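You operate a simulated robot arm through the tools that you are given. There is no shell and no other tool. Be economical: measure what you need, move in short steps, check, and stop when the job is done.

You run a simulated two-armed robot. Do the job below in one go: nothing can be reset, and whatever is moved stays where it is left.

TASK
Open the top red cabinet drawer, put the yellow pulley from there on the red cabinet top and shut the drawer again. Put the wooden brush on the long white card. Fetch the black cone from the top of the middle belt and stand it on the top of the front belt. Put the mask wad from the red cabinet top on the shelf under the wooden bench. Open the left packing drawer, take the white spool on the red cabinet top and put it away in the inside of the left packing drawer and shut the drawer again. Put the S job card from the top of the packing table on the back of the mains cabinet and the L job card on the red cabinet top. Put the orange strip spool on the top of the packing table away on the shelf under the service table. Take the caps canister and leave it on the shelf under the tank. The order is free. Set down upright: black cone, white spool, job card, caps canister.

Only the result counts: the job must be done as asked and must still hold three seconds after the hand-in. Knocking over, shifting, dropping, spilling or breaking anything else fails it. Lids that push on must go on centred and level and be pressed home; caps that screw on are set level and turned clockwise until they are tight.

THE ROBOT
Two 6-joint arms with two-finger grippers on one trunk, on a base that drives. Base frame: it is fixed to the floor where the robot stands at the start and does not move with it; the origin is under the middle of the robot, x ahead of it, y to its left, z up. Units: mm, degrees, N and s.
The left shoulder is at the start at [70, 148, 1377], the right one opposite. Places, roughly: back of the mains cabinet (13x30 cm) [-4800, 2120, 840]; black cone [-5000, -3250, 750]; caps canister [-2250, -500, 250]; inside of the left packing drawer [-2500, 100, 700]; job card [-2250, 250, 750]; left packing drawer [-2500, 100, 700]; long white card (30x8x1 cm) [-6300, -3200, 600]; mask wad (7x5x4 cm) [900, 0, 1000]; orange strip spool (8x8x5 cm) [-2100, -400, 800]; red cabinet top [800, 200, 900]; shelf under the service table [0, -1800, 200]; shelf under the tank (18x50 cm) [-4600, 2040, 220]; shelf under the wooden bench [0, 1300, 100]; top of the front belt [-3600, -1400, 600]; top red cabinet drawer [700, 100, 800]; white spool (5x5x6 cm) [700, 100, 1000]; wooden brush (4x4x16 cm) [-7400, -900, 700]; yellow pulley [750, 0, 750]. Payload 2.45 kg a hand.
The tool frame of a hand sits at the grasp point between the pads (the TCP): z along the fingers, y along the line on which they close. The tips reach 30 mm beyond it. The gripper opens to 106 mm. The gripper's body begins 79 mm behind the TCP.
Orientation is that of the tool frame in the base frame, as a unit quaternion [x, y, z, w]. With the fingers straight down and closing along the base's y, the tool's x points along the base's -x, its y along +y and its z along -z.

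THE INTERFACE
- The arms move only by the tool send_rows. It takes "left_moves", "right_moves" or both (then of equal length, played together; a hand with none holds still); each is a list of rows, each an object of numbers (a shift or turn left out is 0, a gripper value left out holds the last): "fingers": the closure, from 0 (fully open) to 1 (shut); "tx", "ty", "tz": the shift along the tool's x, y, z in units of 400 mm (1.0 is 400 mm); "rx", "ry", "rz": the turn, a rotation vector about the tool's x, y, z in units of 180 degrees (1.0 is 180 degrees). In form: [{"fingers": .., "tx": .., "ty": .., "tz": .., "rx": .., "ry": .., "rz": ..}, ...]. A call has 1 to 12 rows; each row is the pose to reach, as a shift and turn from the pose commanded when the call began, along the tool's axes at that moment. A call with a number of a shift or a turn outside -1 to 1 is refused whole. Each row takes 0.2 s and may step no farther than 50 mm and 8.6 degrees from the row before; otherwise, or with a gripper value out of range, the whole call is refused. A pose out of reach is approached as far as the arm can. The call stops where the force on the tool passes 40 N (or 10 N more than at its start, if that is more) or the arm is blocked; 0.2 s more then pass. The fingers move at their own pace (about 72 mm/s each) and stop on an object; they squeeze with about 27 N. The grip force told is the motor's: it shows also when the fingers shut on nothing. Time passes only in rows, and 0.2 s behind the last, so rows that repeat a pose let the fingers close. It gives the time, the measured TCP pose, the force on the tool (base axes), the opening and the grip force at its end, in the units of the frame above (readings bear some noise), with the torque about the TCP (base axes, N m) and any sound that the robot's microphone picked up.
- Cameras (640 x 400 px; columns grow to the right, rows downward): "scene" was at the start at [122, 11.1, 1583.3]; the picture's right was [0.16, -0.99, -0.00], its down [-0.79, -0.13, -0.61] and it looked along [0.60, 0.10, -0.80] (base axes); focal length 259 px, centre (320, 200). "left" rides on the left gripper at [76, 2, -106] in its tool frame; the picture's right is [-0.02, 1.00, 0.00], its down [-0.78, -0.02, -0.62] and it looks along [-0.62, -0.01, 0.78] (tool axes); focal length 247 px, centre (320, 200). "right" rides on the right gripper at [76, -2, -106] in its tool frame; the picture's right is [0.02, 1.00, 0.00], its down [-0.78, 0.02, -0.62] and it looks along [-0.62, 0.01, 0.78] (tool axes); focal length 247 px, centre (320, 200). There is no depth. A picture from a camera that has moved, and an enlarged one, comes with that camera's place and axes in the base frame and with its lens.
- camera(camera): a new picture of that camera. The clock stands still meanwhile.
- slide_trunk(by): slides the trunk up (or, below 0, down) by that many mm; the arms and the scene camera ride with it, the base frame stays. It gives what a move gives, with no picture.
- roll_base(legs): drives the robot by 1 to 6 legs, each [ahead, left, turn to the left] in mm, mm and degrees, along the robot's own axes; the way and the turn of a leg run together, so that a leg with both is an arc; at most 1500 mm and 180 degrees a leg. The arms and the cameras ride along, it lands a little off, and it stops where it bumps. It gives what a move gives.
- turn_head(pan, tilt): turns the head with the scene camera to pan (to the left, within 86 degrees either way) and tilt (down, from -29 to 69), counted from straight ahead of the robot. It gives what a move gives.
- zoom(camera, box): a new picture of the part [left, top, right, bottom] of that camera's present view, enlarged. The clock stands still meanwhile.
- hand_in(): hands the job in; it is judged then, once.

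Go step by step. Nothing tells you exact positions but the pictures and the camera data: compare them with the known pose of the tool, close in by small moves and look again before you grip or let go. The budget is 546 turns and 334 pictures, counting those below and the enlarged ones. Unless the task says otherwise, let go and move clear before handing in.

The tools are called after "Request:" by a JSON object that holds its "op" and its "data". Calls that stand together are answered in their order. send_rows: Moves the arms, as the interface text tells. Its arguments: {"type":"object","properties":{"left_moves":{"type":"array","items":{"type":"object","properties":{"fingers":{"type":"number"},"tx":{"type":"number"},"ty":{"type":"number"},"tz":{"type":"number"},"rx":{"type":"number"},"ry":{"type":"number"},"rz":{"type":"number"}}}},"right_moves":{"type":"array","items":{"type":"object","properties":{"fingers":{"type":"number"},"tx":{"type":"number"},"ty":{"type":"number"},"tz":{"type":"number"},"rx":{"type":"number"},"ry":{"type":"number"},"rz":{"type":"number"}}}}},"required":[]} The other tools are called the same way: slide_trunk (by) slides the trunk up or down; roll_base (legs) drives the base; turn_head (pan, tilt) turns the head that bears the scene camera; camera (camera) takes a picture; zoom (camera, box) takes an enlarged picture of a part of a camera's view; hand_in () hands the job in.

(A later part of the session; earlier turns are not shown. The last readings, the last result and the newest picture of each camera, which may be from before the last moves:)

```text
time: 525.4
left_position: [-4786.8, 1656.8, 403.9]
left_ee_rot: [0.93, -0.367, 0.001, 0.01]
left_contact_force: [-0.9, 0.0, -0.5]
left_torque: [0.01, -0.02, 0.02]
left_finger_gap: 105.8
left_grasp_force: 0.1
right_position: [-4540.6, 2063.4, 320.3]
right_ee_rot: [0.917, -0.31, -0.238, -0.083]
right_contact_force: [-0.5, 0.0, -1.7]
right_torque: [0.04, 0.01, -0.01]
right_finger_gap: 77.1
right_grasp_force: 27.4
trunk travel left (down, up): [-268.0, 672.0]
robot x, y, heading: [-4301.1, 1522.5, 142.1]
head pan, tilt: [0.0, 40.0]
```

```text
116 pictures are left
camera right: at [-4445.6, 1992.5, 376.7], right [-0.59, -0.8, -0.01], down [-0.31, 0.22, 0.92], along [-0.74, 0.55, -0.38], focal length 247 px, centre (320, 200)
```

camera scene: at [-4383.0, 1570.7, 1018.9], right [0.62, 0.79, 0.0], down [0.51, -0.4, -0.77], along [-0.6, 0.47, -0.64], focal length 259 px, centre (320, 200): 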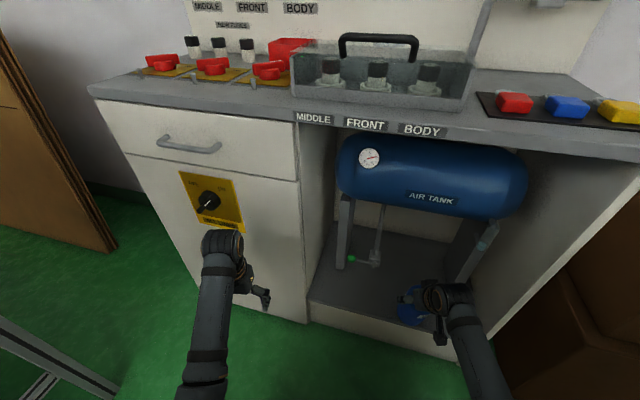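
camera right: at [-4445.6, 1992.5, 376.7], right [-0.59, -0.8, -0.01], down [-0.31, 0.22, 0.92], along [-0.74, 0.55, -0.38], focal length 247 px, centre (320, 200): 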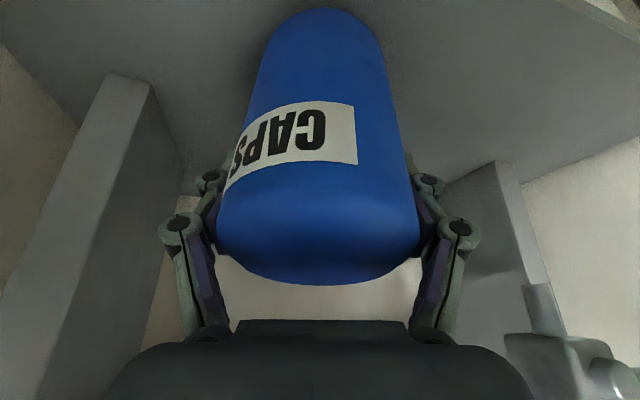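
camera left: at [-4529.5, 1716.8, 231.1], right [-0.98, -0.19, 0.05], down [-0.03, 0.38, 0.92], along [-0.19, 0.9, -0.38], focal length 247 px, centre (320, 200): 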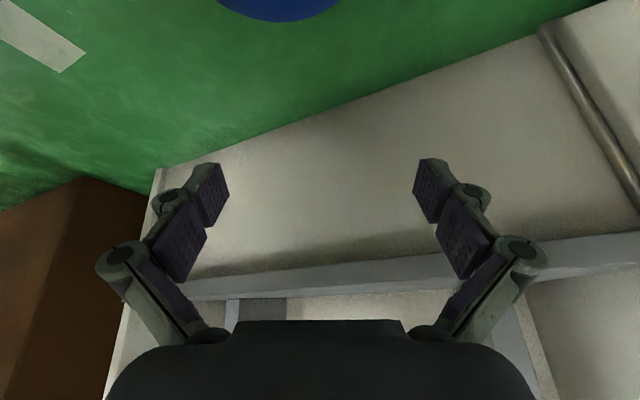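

Request:
{"op": "slide_trunk", "data": {"by": -18}}

Request:
{"op": "slide_trunk", "data": {"by": -6}}

Request:
{"op": "slide_trunk", "data": {"by": -6}}

```text
time: 526.1
left_position: [-4785.0, 1655.4, 388.0]
left_ee_rot: [0.931, -0.366, -0.001, 0.009]
left_contact_force: [0.2, -0.1, 0.4]
left_torque: [-0.01, -0.01, -0.03]
left_finger_gap: 105.9
left_grasp_force: 0.0
right_position: [-4542.0, 2064.1, 307.2]
right_ee_rot: [0.916, -0.31, -0.242, -0.084]
right_contact_force: [-7.0, 3.8, 19.5]
right_torque: [-0.04, -0.08, 0.01]
right_finger_gap: 77.5
right_grasp_force: 26.8
trunk travel left (down, up): [-250.0, 690.0]
robot x, y, heading: [-4302.2, 1524.9, 142.2]
head pan, tilt: [0.0, 40.0]
```

```text
time: 526.6
left_position: [-4786.7, 1656.0, 381.9]
left_ee_rot: [0.93, -0.367, -0.001, 0.009]
left_contact_force: [0.0, -0.9, 1.0]
left_torque: [-0.01, -0.02, 0.05]
left_finger_gap: 106.3
left_grasp_force: 0.2
right_position: [-4541.6, 2063.7, 298.6]
right_ee_rot: [0.916, -0.311, -0.24, -0.084]
right_contact_force: [-5.9, 1.6, 13.5]
right_torque: [0.12, 0.21, 0.01]
right_finger_gap: 77.6
right_grasp_force: 26.6
trunk travel left (down, up): [-244.0, 696.0]
robot x, y, heading: [-4301.7, 1523.8, 142.0]
head pan, tilt: [0.0, 40.0]
```

```text
time: 527.2
left_position: [-4787.1, 1657.0, 375.4]
left_ee_rot: [0.93, -0.366, -0.002, 0.01]
left_contact_force: [-0.3, -0.6, -0.4]
left_torque: [0.0, -0.02, 0.01]
left_finger_gap: 106.2
left_grasp_force: 0.0
right_position: [-4541.2, 2063.1, 291.8]
right_ee_rot: [0.916, -0.31, -0.24, -0.083]
right_contact_force: [-3.0, 1.4, 17.4]
right_torque: [0.11, 0.23, -0.04]
right_finger_gap: 77.9
right_grasp_force: 26.5
trunk travel left (down, up): [-238.0, 702.0]
robot x, y, heading: [-4299.4, 1525.4, 141.9]
head pan, tilt: [0.0, 40.0]
```

Request:
{"op": "camera", "data": {"camera": "right"}}

```text
115 pictures are left
camera right: at [-4445.4, 1991.9, 348.1], right [-0.59, -0.8, -0.01], down [-0.31, 0.21, 0.93], along [-0.74, 0.55, -0.38], focal length 247 px, centre (320, 200)
```

right: 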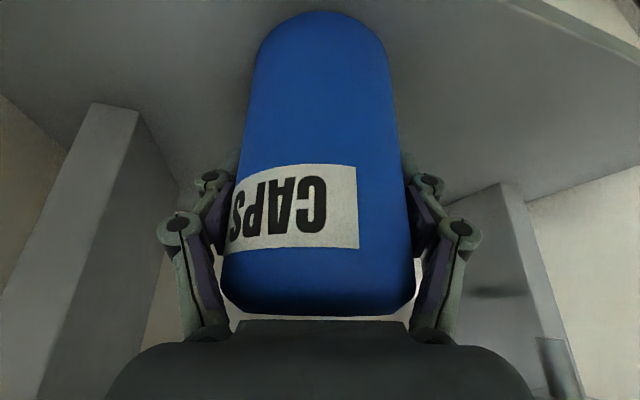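

Request:
{"op": "send_rows", "data": {"right_moves": [{"fingers": 0.15}, {"fingers": 0}, {"fingers": 0}, {"fingers": 0}]}}

Request:
{"op": "camera", "data": {"camera": "right"}}

```text
time: 528.2
left_position: [-4785.6, 1657.2, 374.0]
left_ee_rot: [0.93, -0.366, 0.0, 0.01]
left_contact_force: [-0.5, -0.2, 0.8]
left_torque: [-0.02, -0.01, 0.01]
left_finger_gap: 106.0
left_grasp_force: 0.1
right_position: [-4541.2, 2064.4, 290.1]
right_ee_rot: [0.916, -0.311, -0.238, -0.083]
right_contact_force: [-0.3, 0.7, -1.2]
right_torque: [0.01, -0.01, -0.01]
right_finger_gap: 106.1
right_grasp_force: 0.1
trunk travel left (down, up): [-238.0, 702.0]
robot x, y, heading: [-4299.5, 1522.7, 141.9]
head pan, tilt: [0.0, 40.0]
```

```text
114 pictures are left
camera right: at [-4445.4, 1992.3, 347.0], right [-0.59, -0.8, -0.01], down [-0.31, 0.22, 0.92], along [-0.74, 0.55, -0.38], focal length 247 px, centre (320, 200)
```

right: 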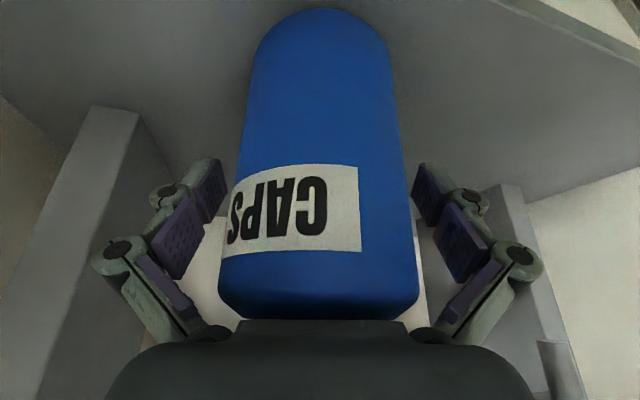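

Released cleanly. I pull straight back and check.

Request:
{"op": "roll_base", "data": {"legs": [[-60, 0, 0], [-300, 80, 0]]}}

Request:
{"op": "camera", "data": {"camera": "scene"}}

Request:
{"op": "zoom", "data": {"camera": "scene", "box": [300, 20, 540, 260]}}

```text
time: 530.8
left_position: [-4552.2, 1371.4, 375.1]
left_ee_rot: [0.931, -0.366, 0.0, 0.01]
left_contact_force: [0.2, 0.6, 0.1]
left_torque: [0.01, 0.01, 0.0]
left_finger_gap: 106.0
left_grasp_force: 0.0
right_position: [-4306.0, 1778.4, 291.3]
right_ee_rot: [0.917, -0.31, -0.238, -0.083]
right_contact_force: [-1.7, -0.5, 0.5]
right_torque: [-0.01, 0.01, 0.01]
right_finger_gap: 106.1
right_grasp_force: 0.0
trunk travel left (down, up): [-238.0, 702.0]
robot x, y, heading: [-4066.2, 1239.6, 142.1]
head pan, tilt: [0.0, 40.0]
```

```text
113 pictures are left
camera scene: at [-4174.7, 1321.3, 989.1], right [0.62, 0.79, 0.0], down [0.51, -0.4, -0.77], along [-0.6, 0.47, -0.64], focal length 259 px, centre (320, 200)
```

scene: 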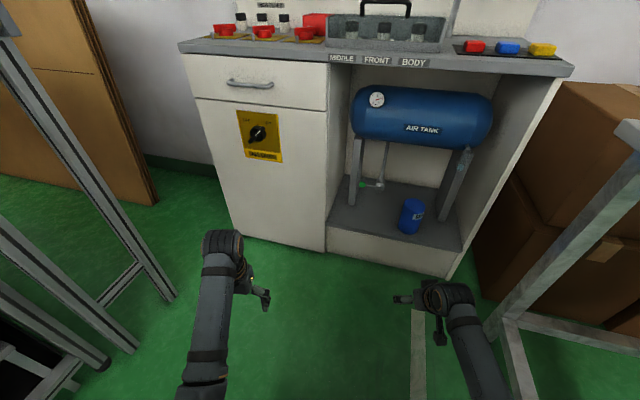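

```text
1.67 times, centred on (420, 140) of scene
camera zoom: at [-4174.7, 1321.3, 989.1], right [0.62, 0.79, 0.0], down [0.51, -0.4, -0.77], along [-0.6, 0.47, -0.64], focal length 432 px, centre (153, 300)
```

zoom: 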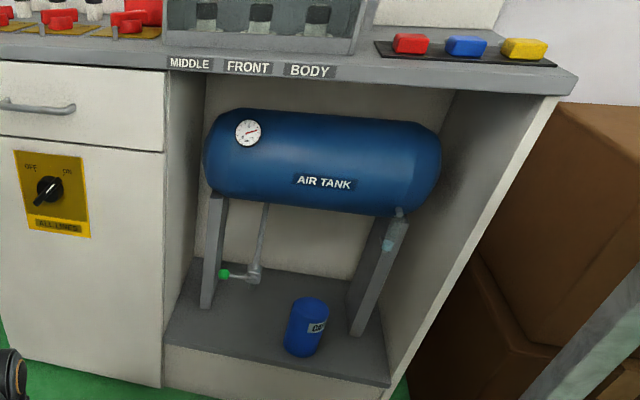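

Canister is in place, upright. Now I restore the hands, raise, and drive back out of the aisle.

Request:
{"op": "send_rows", "data": {"right_moves": [{"ry": 0.04}, {"ry": 0.08}, {"ry": 0.12}, {"ry": 0.161}]}}

Request:
{"op": "slide_trunk", "data": {"by": 400}}

Request:
{"op": "slide_trunk", "data": {"by": 290}}

Request:
{"op": "roll_base", "data": {"legs": [[0, 250, -15.4], [-1500, 0, 0], [-700, 0, 0]]}}

Request:
{"op": "turn_head", "data": {"pan": 70, "tilt": 20}}

Request:
{"op": "camera", "data": {"camera": "scene"}}

```text
time: 531.8
left_position: [-4552.1, 1372.4, 374.3]
left_ee_rot: [0.93, -0.366, 0.0, 0.011]
left_contact_force: [0.1, -0.7, -0.4]
left_torque: [0.01, 0.0, 0.0]
left_finger_gap: 106.2
left_grasp_force: 0.1
right_position: [-4307.4, 1779.1, 290.4]
right_ee_rot: [0.947, -0.322, 0.0, -0.002]
right_contact_force: [0.6, 0.3, -0.5]
right_torque: [0.02, 0.01, 0.01]
right_finger_gap: 106.2
right_grasp_force: 0.0
trunk travel left (down, up): [-238.0, 702.0]
robot x, y, heading: [-4069.9, 1238.9, 142.0]
head pan, tilt: [0.0, 40.0]
```

```text
time: 535.7
left_position: [-4551.7, 1372.2, 774.3]
left_ee_rot: [0.93, -0.367, 0.0, 0.011]
left_contact_force: [0.1, 0.2, 0.3]
left_torque: [-0.04, -0.01, 0.02]
left_finger_gap: 106.0
left_grasp_force: 0.1
right_position: [-4307.1, 1778.4, 690.7]
right_ee_rot: [0.947, -0.321, -0.001, -0.002]
right_contact_force: [0.6, 0.2, 0.3]
right_torque: [-0.02, 0.02, -0.01]
right_finger_gap: 106.1
right_grasp_force: 0.0
trunk travel left (down, up): [-638.0, 302.0]
robot x, y, heading: [-4067.1, 1237.5, 142.1]
head pan, tilt: [0.0, 40.0]
```

```text
time: 538.6
left_position: [-4552.0, 1371.2, 1064.1]
left_ee_rot: [0.93, -0.366, -0.001, 0.01]
left_contact_force: [0.1, -0.8, -0.1]
left_torque: [0.0, 0.01, 0.02]
left_finger_gap: 106.1
left_grasp_force: 0.0
right_position: [-4305.8, 1778.1, 981.4]
right_ee_rot: [0.947, -0.322, -0.001, -0.002]
right_contact_force: [-0.3, -0.5, -0.7]
right_torque: [0.0, 0.0, 0.01]
right_finger_gap: 105.9
right_grasp_force: 0.1
trunk travel left (down, up): [-928.0, 12.0]
robot x, y, heading: [-4063.9, 1238.3, 141.8]
head pan, tilt: [0.0, 40.0]
```

```text
time: 550.9
left_position: [-3373.9, -439.0, 1064.4]
left_ee_rot: [0.87, -0.493, -0.001, 0.01]
left_contact_force: [0.5, -0.3, -0.6]
left_torque: [-0.05, 0.0, -0.01]
left_finger_gap: 106.2
left_grasp_force: 0.1
right_position: [-3027.8, -115.4, 980.4]
right_ee_rot: [0.893, -0.451, -0.001, -0.003]
right_contact_force: [-0.1, 0.3, 0.6]
right_torque: [-0.03, 0.02, -0.02]
right_finger_gap: 106.1
right_grasp_force: 0.1
trunk travel left (down, up): [-928.0, 12.0]
robot x, y, heading: [-2942.2, -702.6, 125.7]
head pan, tilt: [0.0, 40.0]
```

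```text
time: 552.3
left_position: [-3374.6, -440.4, 1064.7]
left_ee_rot: [0.87, -0.493, -0.002, 0.01]
left_contact_force: [-0.8, 0.3, 0.4]
left_torque: [0.03, 0.01, -0.02]
left_finger_gap: 106.1
left_grasp_force: 0.0
right_position: [-3025.7, -116.9, 981.1]
right_ee_rot: [0.893, -0.451, -0.002, -0.003]
right_contact_force: [-0.6, 0.6, -0.5]
right_torque: [0.01, -0.01, 0.02]
right_finger_gap: 105.8
right_grasp_force: 0.1
trunk travel left (down, up): [-928.0, 12.0]
robot x, y, heading: [-2945.9, -704.3, 126.0]
head pan, tilt: [70.0, 20.0]
```

```text
111 pictures are left
camera scene: at [-3065.8, -688.3, 1710.5], right [-0.27, 0.96, 0.0], down [0.33, 0.09, -0.94], along [-0.9, -0.26, -0.34], focal length 259 px, centre (320, 200)
```

scene: 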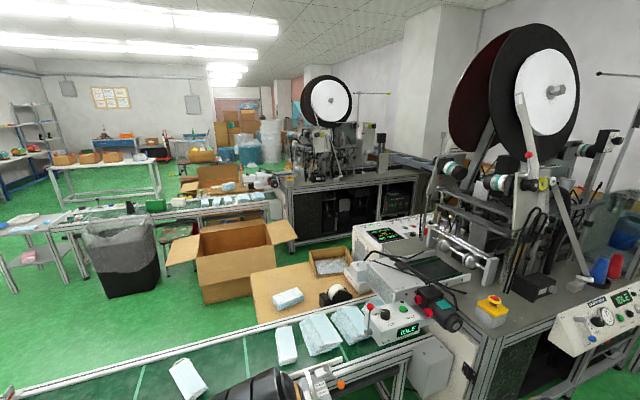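

Request:
{"op": "zoom", "data": {"camera": "scene", "box": [40, 130, 300, 260]}}

Request:
{"op": "zoom", "data": {"camera": "scene", "box": [0, 80, 220, 200]}}

```text
2.46 times, centred on (170, 195) of scene
camera zoom: at [-3065.8, -688.3, 1710.5], right [-0.27, 0.96, 0.0], down [0.33, 0.09, -0.94], along [-0.9, -0.26, -0.34], focal length 638 px, centre (689, 212)
```

zoom: 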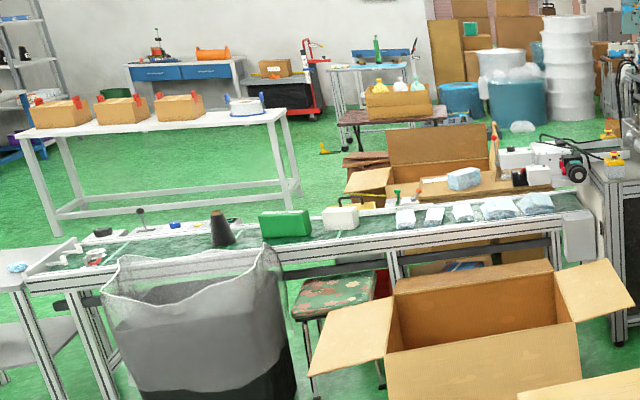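

```text
2.91 times, centred on (110, 140) of scene
camera zoom: at [-3065.8, -688.3, 1710.5], right [-0.27, 0.96, 0.0], down [0.33, 0.09, -0.94], along [-0.9, -0.26, -0.34], focal length 754 px, centre (931, 374)
```

zoom: 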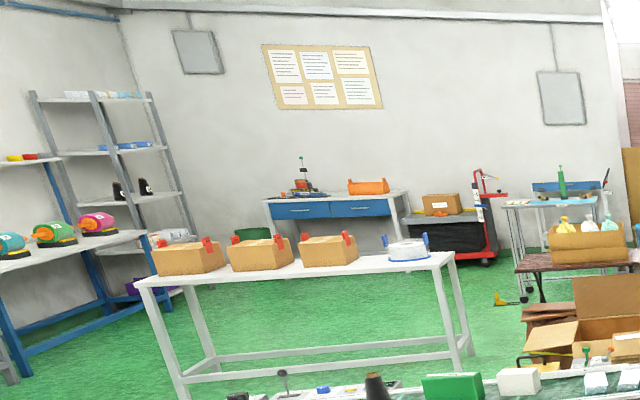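

The cone stands on the middle belt. I take the side lane to the far end to see the brush and the white card.

Request:
{"op": "roll_base", "data": {"legs": [[0, 0, 90.5], [0, 1050, 0], [0, 1030, 0], [1500, 0, 0], [900, 0, 0]]}}

Request:
{"op": "turn_head", "data": {"pan": -30, "tilt": 20}}

Request:
{"op": "camera", "data": {"camera": "scene"}}

```text
time: 577.8
left_position: [-3885.2, -4252.6, 1064.7]
left_ee_rot: [0.961, 0.276, 0.006, 0.009]
left_contact_force: [0.3, 0.2, -0.2]
left_torque: [-0.02, 0.02, 0.0]
left_finger_gap: 106.0
left_grasp_force: 0.1
right_position: [-4216.2, -3909.1, 981.6]
right_ee_rot: [0.947, 0.321, -0.005, 0.0]
right_contact_force: [-0.7, -0.1, 0.2]
right_torque: [0.0, -0.02, 0.0]
right_finger_gap: 106.2
right_grasp_force: 0.1
trunk travel left (down, up): [-928.0, 12.0]
robot x, y, heading: [-3633.2, -3816.1, -143.1]
head pan, tilt: [70.0, 20.0]
```

```text
time: 579.5
left_position: [-3886.3, -4253.0, 1064.5]
left_ee_rot: [0.961, 0.276, 0.006, 0.008]
left_contact_force: [0.2, 0.0, -0.4]
left_torque: [0.01, 0.02, 0.03]
left_finger_gap: 106.2
left_grasp_force: 0.1
right_position: [-4216.2, -3909.8, 981.7]
right_ee_rot: [0.947, 0.322, -0.003, -0.001]
right_contact_force: [0.7, 0.2, -0.3]
right_torque: [0.01, -0.02, -0.01]
right_finger_gap: 105.8
right_grasp_force: 0.2
trunk travel left (down, up): [-928.0, 12.0]
robot x, y, heading: [-3631.5, -3815.4, -143.0]
head pan, tilt: [-30.0, 20.0]
```

```text
108 pictures are left
camera scene: at [-3767.1, -3859.3, 1710.5], right [-0.12, 0.99, 0.0], down [0.34, 0.04, -0.94], along [-0.93, -0.11, -0.34], focal length 259 px, centre (320, 200)
```

scene: 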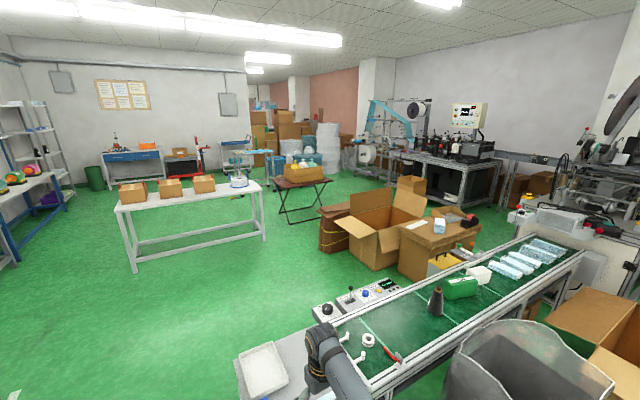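

Request:
{"op": "zoom", "data": {"camera": "scene", "box": [460, 120, 640, 230]}}

Request:
{"op": "zoom", "data": {"camera": "scene", "box": [320, 180, 500, 290]}}

```text
3.56 times, centred on (550, 175) of scene
camera zoom: at [-3767.1, -3859.3, 1710.5], right [-0.12, 0.99, 0.0], down [0.34, 0.04, -0.94], along [-0.93, -0.11, -0.34], focal length 921 px, centre (-498, 289)
```

zoom: 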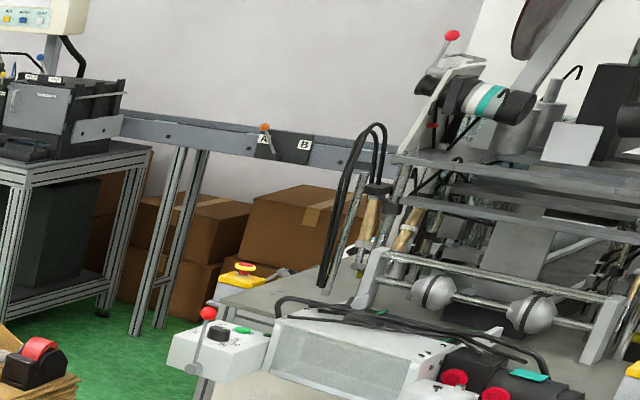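

```text
3.56 times, centred on (410, 235) of scene
camera zoom: at [-3767.1, -3859.3, 1710.5], right [-0.12, 0.99, 0.0], down [0.34, 0.04, -0.94], along [-0.93, -0.11, -0.34], focal length 921 px, centre (0, 76)
```

zoom: 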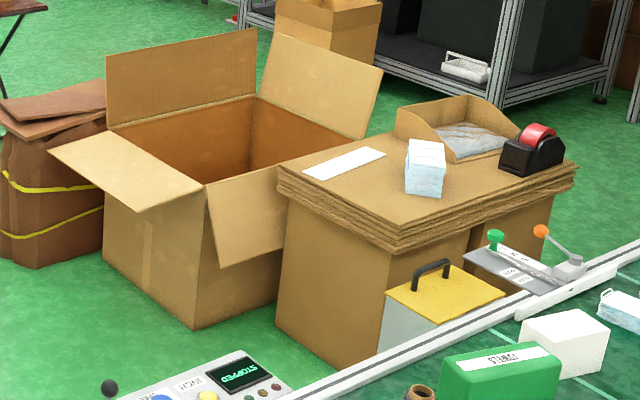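

Request:
{"op": "roll_base", "data": {"legs": [[1500, 0, 0], [600, -200, 0], [0, 0, -60]]}}

Request:
{"op": "turn_head", "data": {"pan": -20, "tilt": 25}}

Request:
{"op": "camera", "data": {"camera": "scene"}}

```text
time: 582.9
left_position: [-4260.4, -4481.2, 1064.6]
left_ee_rot: [0.978, 0.207, 0.004, 0.009]
left_contact_force: [1.1, 0.0, -0.9]
left_torque: [-0.02, 0.0, 0.02]
left_finger_gap: 106.0
left_grasp_force: 0.1
right_position: [-4538.1, -4095.7, 981.8]
right_ee_rot: [0.967, 0.253, -0.004, 0.0]
right_contact_force: [-0.6, 0.2, -0.5]
right_torque: [0.02, 0.02, 0.0]
right_finger_gap: 105.7
right_grasp_force: 0.1
trunk travel left (down, up): [-928.0, 12.0]
robot x, y, heading: [-3949.8, -4092.8, -151.4]
head pan, tilt: [-30.0, 20.0]
stopped in leg 1: the robot was blocked; the commanded pose is now the measured one
```

```text
time: 583.6
left_position: [-4261.7, -4482.2, 1064.7]
left_ee_rot: [0.978, 0.207, 0.005, 0.009]
left_contact_force: [-0.2, 0.5, 0.1]
left_torque: [0.01, 0.01, -0.01]
left_finger_gap: 105.9
left_grasp_force: 0.1
right_position: [-4539.0, -4097.1, 982.0]
right_ee_rot: [0.967, 0.254, -0.003, -0.002]
right_contact_force: [-0.6, -1.0, 0.5]
right_torque: [0.0, 0.01, 0.02]
right_finger_gap: 106.1
right_grasp_force: 0.1
trunk travel left (down, up): [-928.0, 12.0]
robot x, y, heading: [-3946.9, -4088.3, -151.3]
head pan, tilt: [-20.0, 25.0]
```

```text
105 pictures are left
camera scene: at [-4083.4, -4127.2, 1702.6], right [-0.15, 0.99, 0.0], down [0.42, 0.06, -0.91], along [-0.9, -0.14, -0.42], focal length 259 px, centre (320, 200)
```

scene: 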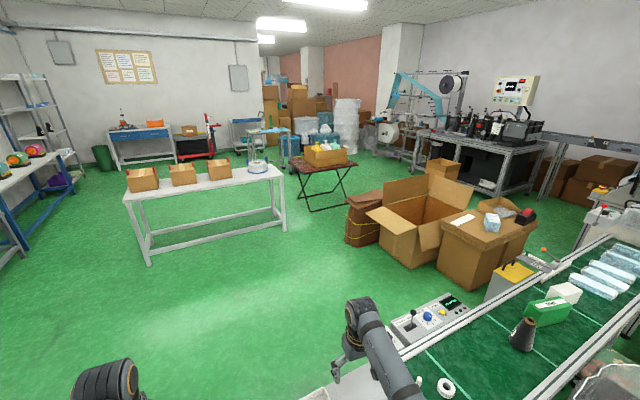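

The base bumped something, likely the trolley at the belt end. I back off and look at it.

Request:
{"op": "roll_base", "data": {"legs": [[-40, 60, 0]]}}

Request:
{"op": "turn_head", "data": {"pan": -45, "tilt": 60}}

Request:
{"op": "camera", "data": {"camera": "scene"}}

```text
time: 584.7
left_position: [-4203.8, -4513.9, 1062.5]
left_ee_rot: [0.978, 0.206, 0.008, 0.01]
left_contact_force: [-0.1, -0.2, -1.1]
left_torque: [-0.03, -0.09, 0.0]
left_finger_gap: 106.1
left_grasp_force: 0.0
right_position: [-4480.4, -4127.9, 977.7]
right_ee_rot: [0.967, 0.253, -0.001, 0.0]
right_contact_force: [-1.9, -0.6, 0.3]
right_torque: [-0.01, -0.06, -0.03]
right_finger_gap: 106.0
right_grasp_force: 0.0
trunk travel left (down, up): [-928.0, 12.0]
robot x, y, heading: [-3885.1, -4122.2, -151.3]
head pan, tilt: [-20.0, 25.0]
```

```text
time: 585.7
left_position: [-4199.1, -4515.9, 1064.6]
left_ee_rot: [0.979, 0.206, 0.006, 0.008]
left_contact_force: [-0.2, 0.2, 0.5]
left_torque: [-0.01, -0.02, -0.03]
left_finger_gap: 106.0
left_grasp_force: 0.0
right_position: [-4476.9, -4129.6, 982.1]
right_ee_rot: [0.967, 0.253, -0.004, -0.003]
right_contact_force: [-0.5, -0.7, 0.0]
right_torque: [0.01, -0.02, -0.02]
right_finger_gap: 106.2
right_grasp_force: 0.1
trunk travel left (down, up): [-928.0, 12.0]
robot x, y, heading: [-3884.4, -4122.9, -151.1]
head pan, tilt: [-45.0, 60.0]
```

```text
104 pictures are left
camera scene: at [-3994.6, -4128.5, 1652.4], right [0.28, 0.96, 0.0], down [0.83, -0.24, -0.5], along [-0.48, 0.14, -0.87], focal length 259 px, centre (320, 200)
```

scene: 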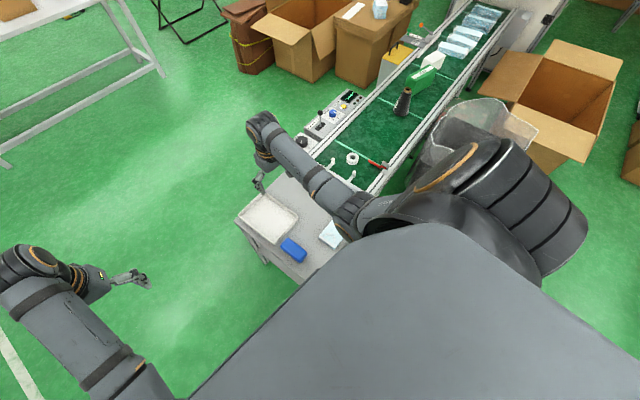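

Request:
{"op": "roll_base", "data": {"legs": [[0, 170, 7.6], [1400, 0, 0], [0, 0, -60]]}}

Request:
{"op": "turn_head", "data": {"pan": -10, "tilt": 30}}

Request:
{"op": "camera", "data": {"camera": "scene"}}

```text
time: 596.4
left_position: [-5432.3, -5070.0, 1063.5]
left_ee_rot: [0.966, -0.257, 0.001, 0.009]
left_contact_force: [-0.7, -0.3, 0.2]
left_torque: [0.01, 0.01, 0.01]
left_finger_gap: 105.9
left_grasp_force: 0.1
right_position: [-5288.1, -4617.0, 980.7]
right_ee_rot: [0.978, -0.209, -0.002, -0.003]
right_contact_force: [0.0, 0.1, -0.2]
right_torque: [-0.04, -0.01, 0.0]
right_finger_gap: 105.9
right_grasp_force: 0.1
trunk travel left (down, up): [-928.0, 12.0]
robot x, y, heading: [-4930.6, -5090.0, 155.2]
head pan, tilt: [-45.0, 60.0]
```

```text
time: 597.4
left_position: [-5432.6, -5069.6, 1063.7]
left_ee_rot: [0.966, -0.257, 0.001, 0.01]
left_contact_force: [-0.3, -0.4, -0.1]
left_torque: [0.0, -0.03, -0.01]
left_finger_gap: 106.0
left_grasp_force: 0.1
right_position: [-5287.0, -4616.9, 980.7]
right_ee_rot: [0.978, -0.21, -0.002, -0.003]
right_contact_force: [1.0, -1.1, 0.0]
right_torque: [-0.02, 0.0, 0.01]
right_finger_gap: 105.9
right_grasp_force: 0.1
trunk travel left (down, up): [-928.0, 12.0]
robot x, y, heading: [-4928.5, -5088.5, 155.2]
head pan, tilt: [-10.0, 30.0]
```

```text
103 pictures are left
camera scene: at [-5051.2, -5016.1, 1694.3], right [0.57, 0.82, 0.0], down [0.41, -0.29, -0.87], along [-0.71, 0.49, -0.5], focal length 259 px, centre (320, 200)
```

scene: 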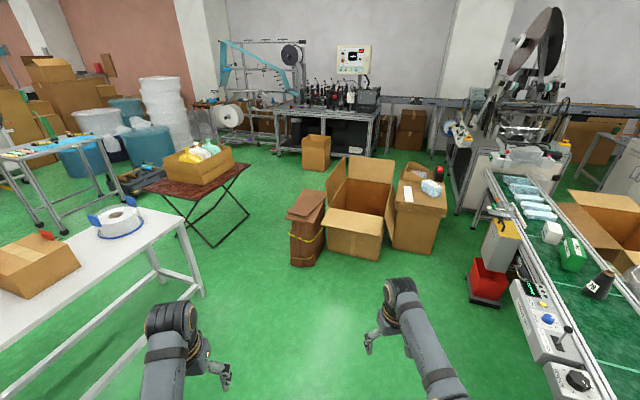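

Request:
{"op": "zoom", "data": {"camera": "scene", "box": [390, 80, 550, 180]}}

```text
4.00 times, centred on (470, 130) of scene
camera zoom: at [-5051.2, -5016.1, 1694.3], right [0.57, 0.82, 0.0], down [0.41, -0.29, -0.87], along [-0.71, 0.49, -0.5], focal length 1036 px, centre (-280, 480)
```

zoom: 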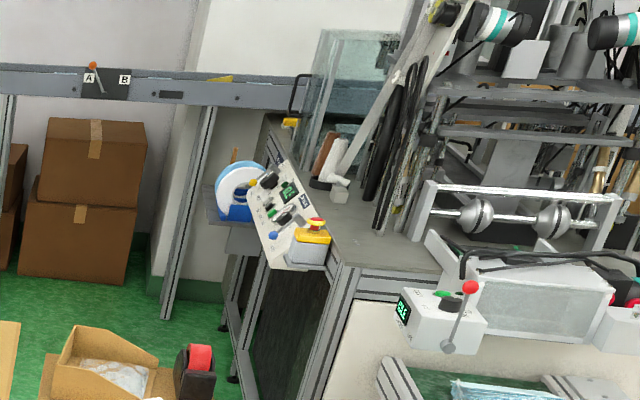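

Request:
{"op": "roll_base", "data": {"legs": [[1147, 293, 0], [713, -50, 0]]}}

Request:
{"op": "turn_head", "data": {"pan": -40, "tilt": 30}}

Request:
{"op": "camera", "data": {"camera": "scene"}}

```text
time: 607.0
left_position: [-7230.9, -4491.7, 1065.1]
left_ee_rot: [0.966, -0.259, 0.001, 0.01]
left_contact_force: [-0.1, -0.3, -0.1]
left_torque: [0.01, -0.03, 0.02]
left_finger_gap: 106.0
left_grasp_force: 0.1
right_position: [-7081.5, -4039.4, 980.9]
right_ee_rot: [0.977, -0.212, -0.002, -0.003]
right_contact_force: [1.1, -0.2, 0.4]
right_torque: [0.0, -0.03, 0.0]
right_finger_gap: 105.8
right_grasp_force: 0.0
trunk travel left (down, up): [-928.0, 12.0]
robot x, y, heading: [-6729.5, -4513.1, 155.0]
head pan, tilt: [-10.0, 30.0]
```

```text
time: 607.9
left_position: [-7230.3, -4491.5, 1063.6]
left_ee_rot: [0.966, -0.26, 0.002, 0.009]
left_contact_force: [-0.4, -0.1, 0.6]
left_torque: [0.0, 0.01, -0.02]
left_finger_gap: 106.0
left_grasp_force: 0.1
right_position: [-7083.3, -4039.2, 981.2]
right_ee_rot: [0.977, -0.213, -0.002, -0.004]
right_contact_force: [0.5, -0.3, 0.6]
right_torque: [0.0, -0.01, 0.02]
right_finger_gap: 105.9
right_grasp_force: 0.0
trunk travel left (down, up): [-928.0, 12.0]
robot x, y, heading: [-6726.6, -4515.4, 154.8]
head pan, tilt: [-40.0, 30.0]
```

```text
101 pictures are left
camera scene: at [-6813.0, -4409.3, 1694.4], right [0.91, 0.42, 0.0], down [0.21, -0.45, -0.87], along [-0.37, 0.78, -0.5], focal length 259 px, centre (320, 200)
```

scene: 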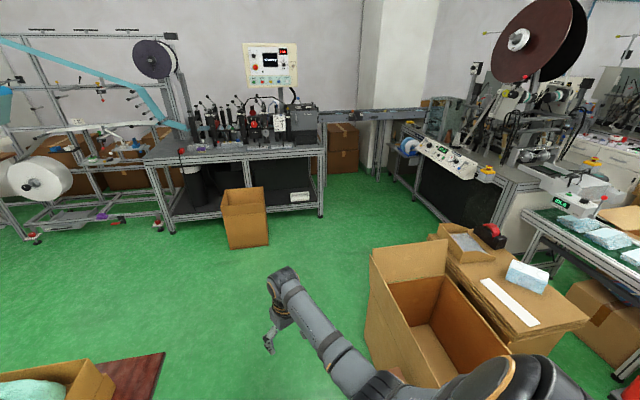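

Request:
{"op": "zoom", "data": {"camera": "scene", "box": [370, 90, 500, 200]}}

```text
3.64 times, centred on (435, 145) of scene
camera zoom: at [-6813.0, -4409.3, 1694.4], right [0.91, 0.42, 0.0], down [0.21, -0.45, -0.87], along [-0.37, 0.78, -0.5], focal length 942 px, centre (-98, 400)
```

zoom: 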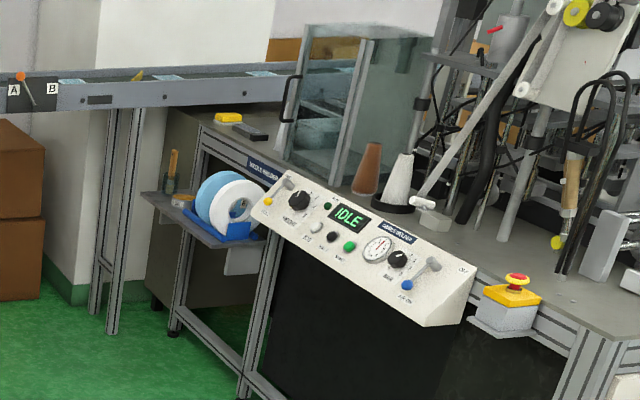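

The brush stands upright on the small side shelf by the reel. I thread past the cartons towards it.

Request:
{"op": "roll_base", "data": {"legs": [[185, 15, 0], [583, -397, 0], [487, -1034, 0], [0, 0, -88]]}}

Request:
{"op": "turn_head", "data": {"pan": 0, "tilt": 25}}

Request:
{"op": "camera", "data": {"camera": "scene"}}

```text
time: 615.3
left_position: [-7764.3, -3441.6, 1064.5]
left_ee_rot: [0.966, -0.257, 0.001, 0.006]
left_contact_force: [0.0, -0.7, -0.1]
left_torque: [0.06, -0.01, -0.02]
left_finger_gap: 105.8
left_grasp_force: 0.1
right_position: [-7620.4, -2988.9, 984.9]
right_ee_rot: [0.978, -0.209, -0.002, -0.005]
right_contact_force: [0.5, -0.1, 0.5]
right_torque: [0.07, -0.02, 0.0]
right_finger_gap: 106.2
right_grasp_force: 0.1
trunk travel left (down, up): [-928.0, 12.0]
robot x, y, heading: [-7261.8, -3452.5, 155.1]
head pan, tilt: [-40.0, 30.0]
stopped in leg 3: the robot was blocked; the commanded pose is now the measured one
```

```text
time: 616.3
left_position: [-7765.4, -3433.1, 1065.3]
left_ee_rot: [0.966, -0.258, 0.002, 0.008]
left_contact_force: [-0.4, 0.3, -1.0]
left_torque: [0.02, 0.0, -0.04]
left_finger_gap: 105.8
left_grasp_force: 0.0
right_position: [-7620.0, -2982.0, 982.4]
right_ee_rot: [0.977, -0.211, -0.002, -0.002]
right_contact_force: [-0.3, -0.2, 1.1]
right_torque: [0.05, 0.04, 0.0]
right_finger_gap: 106.0
right_grasp_force: 0.1
trunk travel left (down, up): [-928.0, 12.0]
robot x, y, heading: [-7262.3, -3451.6, 155.0]
head pan, tilt: [0.0, 25.0]
```

```text
99 pictures are left
camera scene: at [-7393.5, -3395.0, 1702.5], right [0.42, 0.91, 0.0], down [0.38, -0.18, -0.91], along [-0.82, 0.38, -0.42], focal length 259 px, centre (320, 200)
```

scene: 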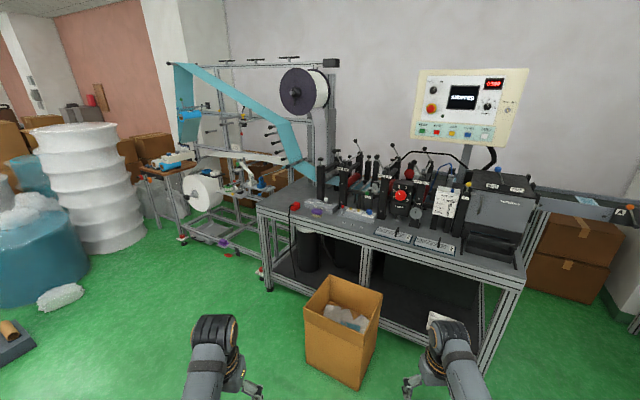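

Request:
{"op": "turn_head", "data": {"pan": -86, "tilt": 45}}

Request:
{"op": "camera", "data": {"camera": "scene"}}

```text
time: 617.9
left_position: [-7765.5, -3433.2, 1063.7]
left_ee_rot: [0.966, -0.258, 0.001, 0.01]
left_contact_force: [0.5, 0.1, 1.0]
left_torque: [-0.01, -0.05, 0.05]
left_finger_gap: 106.2
left_grasp_force: 0.2
right_position: [-7619.6, -2980.3, 979.8]
right_ee_rot: [0.978, -0.211, -0.002, -0.002]
right_contact_force: [-0.3, 0.1, 0.7]
right_torque: [0.01, 0.02, -0.02]
right_finger_gap: 106.0
right_grasp_force: 0.2
trunk travel left (down, up): [-928.0, 12.0]
robot x, y, heading: [-7265.3, -3449.8, 155.0]
head pan, tilt: [-85.9, 45.0]
```

```text
98 pictures are left
camera scene: at [-7281.4, -3354.6, 1671.8], right [0.94, -0.35, 0.0], down [-0.25, -0.66, -0.71], along [0.25, 0.66, -0.71], focal length 259 px, centre (320, 200)
```

scene: 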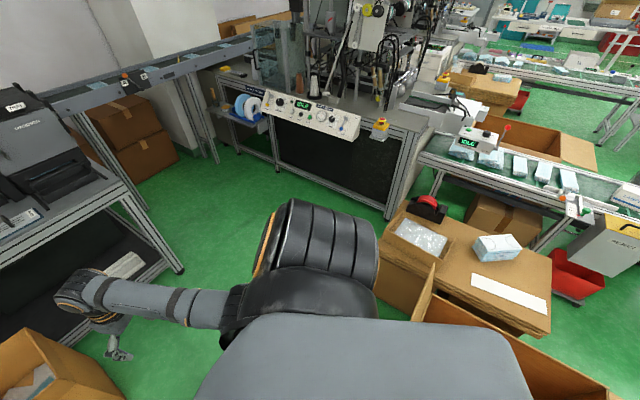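

Request:
{"op": "roll_base", "data": {"legs": [[150, 0, 0], [334, -716, 0], [0, 0, -88.5]]}}

Request:
{"op": "turn_head", "data": {"pan": 0, "tilt": 30}}

Request:
{"op": "camera", "data": {"camera": "scene"}}

```text
time: 626.9
left_position: [-7386.2, -2091.2, 1063.9]
left_ee_rot: [-0.508, 0.861, 0.006, -0.008]
left_contact_force: [-0.1, 0.5, -1.0]
left_torque: [0.0, 0.01, 0.03]
left_finger_gap: 105.8
left_grasp_force: 0.0
right_position: [-6931.5, -2229.2, 980.8]
right_ee_rot: [-0.549, 0.836, 0.0, 0.003]
right_contact_force: [-0.3, -0.4, -0.8]
right_torque: [-0.02, -0.01, 0.02]
right_finger_gap: 106.2
right_grasp_force: 0.1
trunk travel left (down, up): [-928.0, 12.0]
robot x, y, heading: [-7394.2, -2594.0, 65.9]
head pan, tilt: [-85.9, 45.0]
```

```text
time: 628.5
left_position: [-7385.4, -2091.6, 1064.3]
left_ee_rot: [-0.508, 0.861, 0.006, -0.008]
left_contact_force: [0.3, -0.2, -0.2]
left_torque: [0.0, -0.03, -0.04]
left_finger_gap: 106.4
left_grasp_force: 0.0
right_position: [-6930.7, -2230.6, 981.1]
right_ee_rot: [-0.548, 0.836, 0.001, 0.003]
right_contact_force: [-0.5, -0.1, -0.4]
right_torque: [-0.02, 0.02, 0.0]
right_finger_gap: 106.2
right_grasp_force: 0.0
trunk travel left (down, up): [-928.0, 12.0]
robot x, y, heading: [-7393.1, -2589.3, 65.9]
head pan, tilt: [0.0, 30.0]
```

```text
97 pictures are left
camera scene: at [-7340.8, -2466.6, 1694.4], right [0.91, -0.41, 0.0], down [-0.2, -0.46, -0.87], along [0.35, 0.79, -0.5], focal length 259 px, centre (320, 200)
```

scene: 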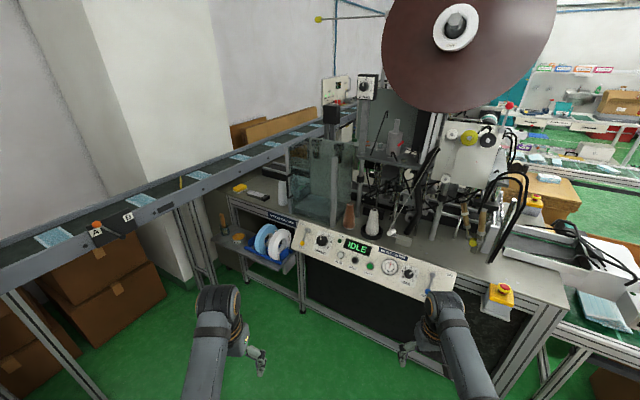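

Request:
{"op": "zoom", "data": {"camera": "scene", "box": [180, 170, 340, 300]}}

```text
3.08 times, centred on (260, 235) of scene
camera zoom: at [-7340.8, -2466.6, 1694.4], right [0.91, -0.41, 0.0], down [-0.2, -0.46, -0.87], along [0.35, 0.79, -0.5], focal length 797 px, centre (505, 92)
```

zoom: 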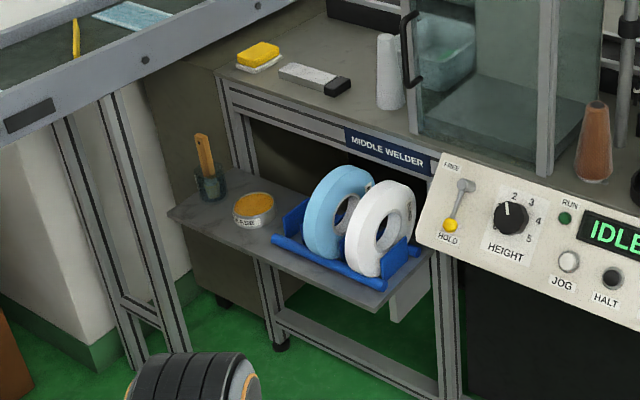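

Request:
{"op": "send_rows", "data": {"right_moves": [{"tz": -0.1, "tx": 0.03}, {"tz": -0.2, "tx": 0.06}, {"tz": -0.3, "tx": 0.09}, {"tz": -0.38, "tx": 0.12}]}}

Request:
{"op": "roll_base", "data": {"legs": [[0, 0, -37], [500, 360, 0]]}}

Request:
{"op": "camera", "data": {"camera": "scene"}}

```text
time: 629.5
left_position: [-7385.1, -2091.2, 1062.5]
left_ee_rot: [-0.508, 0.861, 0.007, -0.009]
left_contact_force: [0.1, 0.0, 0.2]
left_torque: [-0.06, 0.02, 0.0]
left_finger_gap: 106.1
left_grasp_force: 0.1
right_position: [-6936.7, -2262.9, 1085.0]
right_ee_rot: [-0.549, 0.836, 0.001, 0.004]
right_contact_force: [0.1, 0.2, 0.5]
right_torque: [0.03, 0.02, 0.02]
right_finger_gap: 105.8
right_grasp_force: 0.1
right hand out of reach, approached as far as the arm can: row 3, 4
trunk travel left (down, up): [-928.0, 12.0]
robot x, y, heading: [-7394.1, -2591.8, 66.1]
head pan, tilt: [0.0, 30.0]
```

```text
time: 634.8
left_position: [-6824.8, -1642.5, 1063.6]
left_ee_rot: [-0.211, 0.977, 0.009, -0.006]
left_contact_force: [0.3, -0.5, -1.1]
left_torque: [0.0, 0.02, -0.01]
left_finger_gap: 105.9
left_grasp_force: 0.1
right_position: [-6569.0, -2049.2, 1085.6]
right_ee_rot: [-0.257, 0.966, 0.001, 0.004]
right_contact_force: [0.0, -0.8, -0.5]
right_torque: [-0.01, -0.04, 0.0]
right_finger_gap: 105.8
right_grasp_force: 0.0
trunk travel left (down, up): [-928.0, 12.0]
robot x, y, heading: [-7132.5, -2035.7, 29.2]
head pan, tilt: [0.0, 30.0]
```

```text
95 pictures are left
camera scene: at [-7014.7, -1971.7, 1694.5], right [0.49, -0.87, 0.0], down [-0.44, -0.24, -0.87], along [0.76, 0.42, -0.5], focal length 259 px, centre (320, 200)
```

scene: 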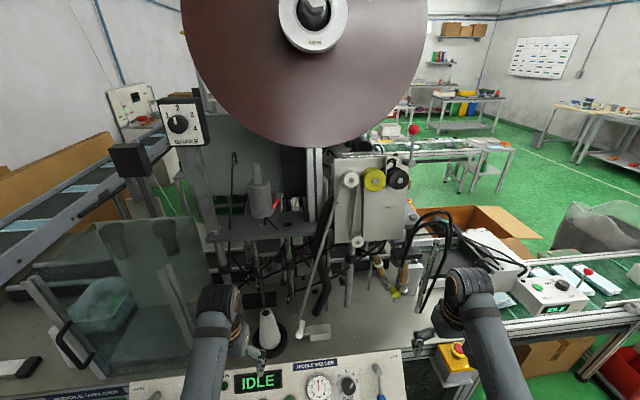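

Request:
{"op": "roll_base", "data": {"legs": [[-200, 0, 0], [0, 880, 0]]}}

Request:
{"op": "turn_head", "data": {"pan": 20, "tilt": 45}}

Request:
{"op": "camera", "data": {"camera": "scene"}}

Request:
{"op": "camera", "data": {"camera": "left"}}

```text
time: 640.6
left_position: [-7429.3, -966.5, 1064.6]
left_ee_rot: [-0.207, 0.978, 0.008, -0.006]
left_contact_force: [-0.8, 0.3, -0.8]
left_torque: [-0.02, -0.02, -0.02]
left_finger_gap: 105.9
left_grasp_force: 0.1
right_position: [-7175.7, -1374.6, 1084.8]
right_ee_rot: [-0.254, 0.967, 0.0, 0.005]
right_contact_force: [0.4, -0.5, -0.9]
right_torque: [0.02, 0.02, 0.02]
right_finger_gap: 105.9
right_grasp_force: 0.1
trunk travel left (down, up): [-928.0, 12.0]
robot x, y, heading: [-7742.7, -1358.1, 29.0]
head pan, tilt: [0.0, 30.0]
```

```text
time: 641.5
left_position: [-7429.5, -967.5, 1063.7]
left_ee_rot: [-0.207, 0.978, 0.009, -0.006]
left_contact_force: [0.1, 0.4, -0.1]
left_torque: [-0.03, 0.0, 0.01]
left_finger_gap: 106.0
left_grasp_force: 0.0
right_position: [-7176.5, -1374.4, 1085.7]
right_ee_rot: [-0.256, 0.967, 0.0, 0.005]
right_contact_force: [-0.7, 0.2, 1.0]
right_torque: [0.02, 0.0, -0.02]
right_finger_gap: 105.9
right_grasp_force: 0.1
trunk travel left (down, up): [-928.0, 12.0]
robot x, y, heading: [-7746.5, -1360.8, 29.1]
head pan, tilt: [20.0, 45.0]
```

```text
94 pictures are left
camera scene: at [-7647.2, -1276.0, 1671.8], right [0.75, -0.66, 0.0], down [-0.46, -0.53, -0.71], along [0.47, 0.53, -0.71], focal length 259 px, centre (320, 200)
```

scene: 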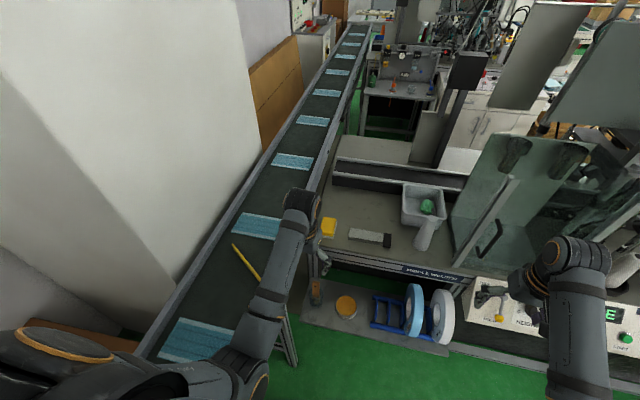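

```text
93 pictures are left
camera left: at [-7499.2, -998.2, 1170.5], right [-0.39, 0.92, 0.02], down [0.73, 0.29, 0.61], along [0.56, 0.25, -0.79], focal length 247 px, centre (320, 200)
```

left: 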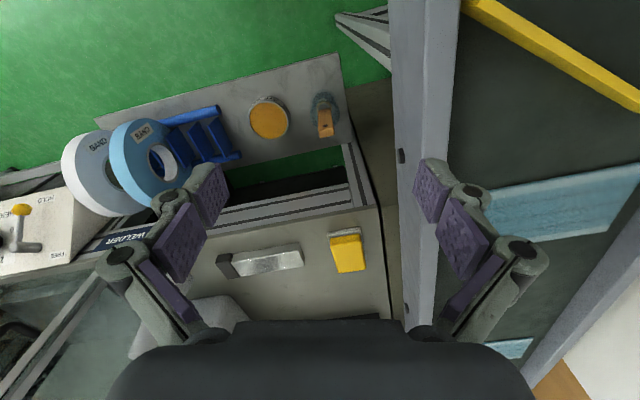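

Request:
{"op": "zoom", "data": {"camera": "left", "box": [260, 60, 400, 170]}}

Request:
{"op": "zoom", "data": {"camera": "scene", "box": [280, 240, 400, 340]}}

```text
3.64 times, centred on (330, 115) of left
camera zoom: at [-7499.2, -998.2, 1170.5], right [-0.39, 0.92, 0.02], down [0.73, 0.29, 0.61], along [0.56, 0.25, -0.79], focal length 898 px, centre (284, 509)
```

zoom: 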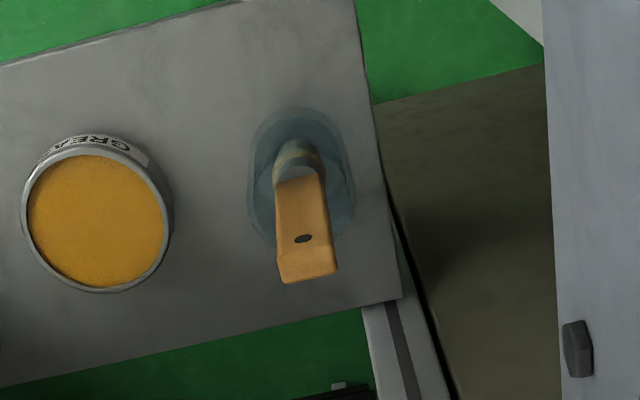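

```text
4.00 times, centred on (340, 290) of scene
camera zoom: at [-7647.2, -1276.0, 1671.8], right [0.75, -0.66, 0.0], down [-0.46, -0.53, -0.71], along [0.47, 0.53, -0.71], focal length 1036 px, centre (240, -160)
```

zoom: 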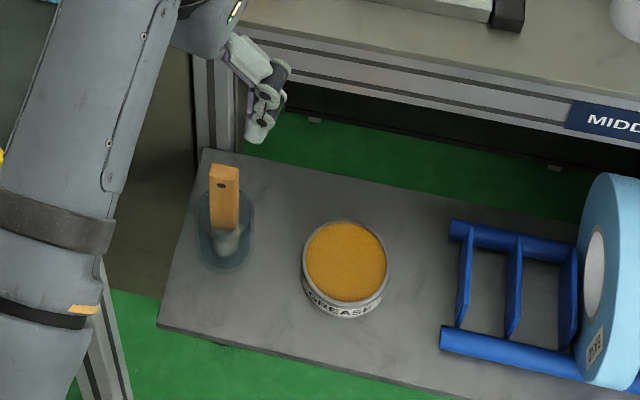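

The brush stands in a small glass; I will lift it straight up by the handle. I align the heading with the rail and move over it.

Request:
{"op": "roll_base", "data": {"legs": [[0, 0, 7.5]]}}

Request:
{"op": "roll_base", "data": {"legs": [[126, -71, 0]]}}

Request:
{"op": "camera", "data": {"camera": "left"}}

Request:
{"op": "camera", "data": {"camera": "scene"}}

```text
time: 642.5
left_position: [-7483.4, -930.9, 1064.0]
left_ee_rot: [-0.272, 0.962, 0.009, -0.007]
left_contact_force: [0.6, 0.8, 0.7]
left_torque: [0.01, 0.04, 0.02]
left_finger_gap: 106.1
left_grasp_force: 0.0
right_position: [-7177.7, -1301.2, 1085.5]
right_ee_rot: [-0.317, 0.948, 0.001, 0.005]
right_contact_force: [0.1, 0.5, 0.1]
right_torque: [0.05, 0.03, 0.0]
right_finger_gap: 106.1
right_grasp_force: 0.0
trunk travel left (down, up): [-928.0, 12.0]
robot x, y, heading: [-7743.4, -1360.0, 36.6]
head pan, tilt: [20.0, 45.0]
```

```text
time: 643.8
left_position: [-7344.5, -912.8, 1064.5]
left_ee_rot: [-0.272, 0.962, 0.007, -0.006]
left_contact_force: [0.6, 0.2, -0.5]
left_torque: [0.03, -0.02, 0.01]
left_finger_gap: 105.9
left_grasp_force: 0.0
right_position: [-7038.4, -1281.4, 1086.6]
right_ee_rot: [-0.318, 0.948, 0.0, 0.006]
right_contact_force: [-0.4, 0.1, 0.0]
right_torque: [-0.01, -0.02, 0.02]
right_finger_gap: 105.9
right_grasp_force: 0.1
trunk travel left (down, up): [-928.0, 12.0]
robot x, y, heading: [-7597.3, -1348.6, 36.4]
head pan, tilt: [20.0, 45.0]
```

```text
90 pictures are left
camera left: at [-7408.4, -952.6, 1171.1], right [-0.5, 0.86, 0.02], down [0.69, 0.39, 0.62], along [0.52, 0.32, -0.79], focal length 247 px, centre (320, 200)
```

left: 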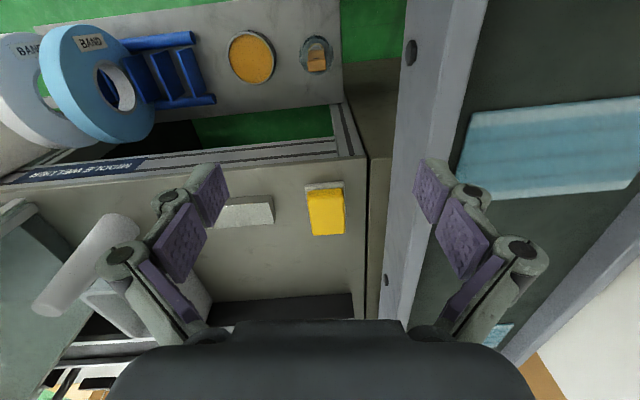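

```text
89 pictures are left
camera scene: at [-7519.3, -1247.6, 1672.0], right [0.83, -0.55, 0.0], down [-0.39, -0.59, -0.71], along [0.39, 0.59, -0.71], focal length 259 px, centre (320, 200)
```

scene: 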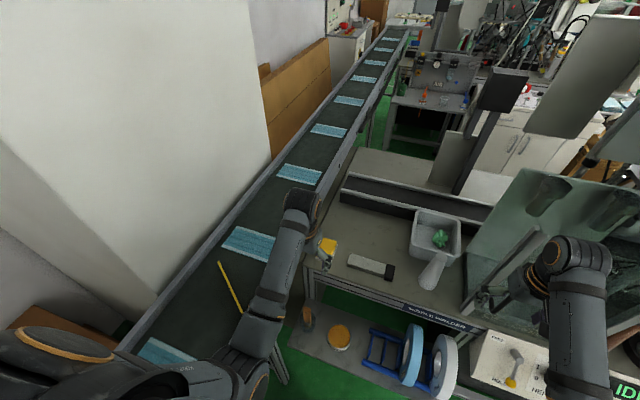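

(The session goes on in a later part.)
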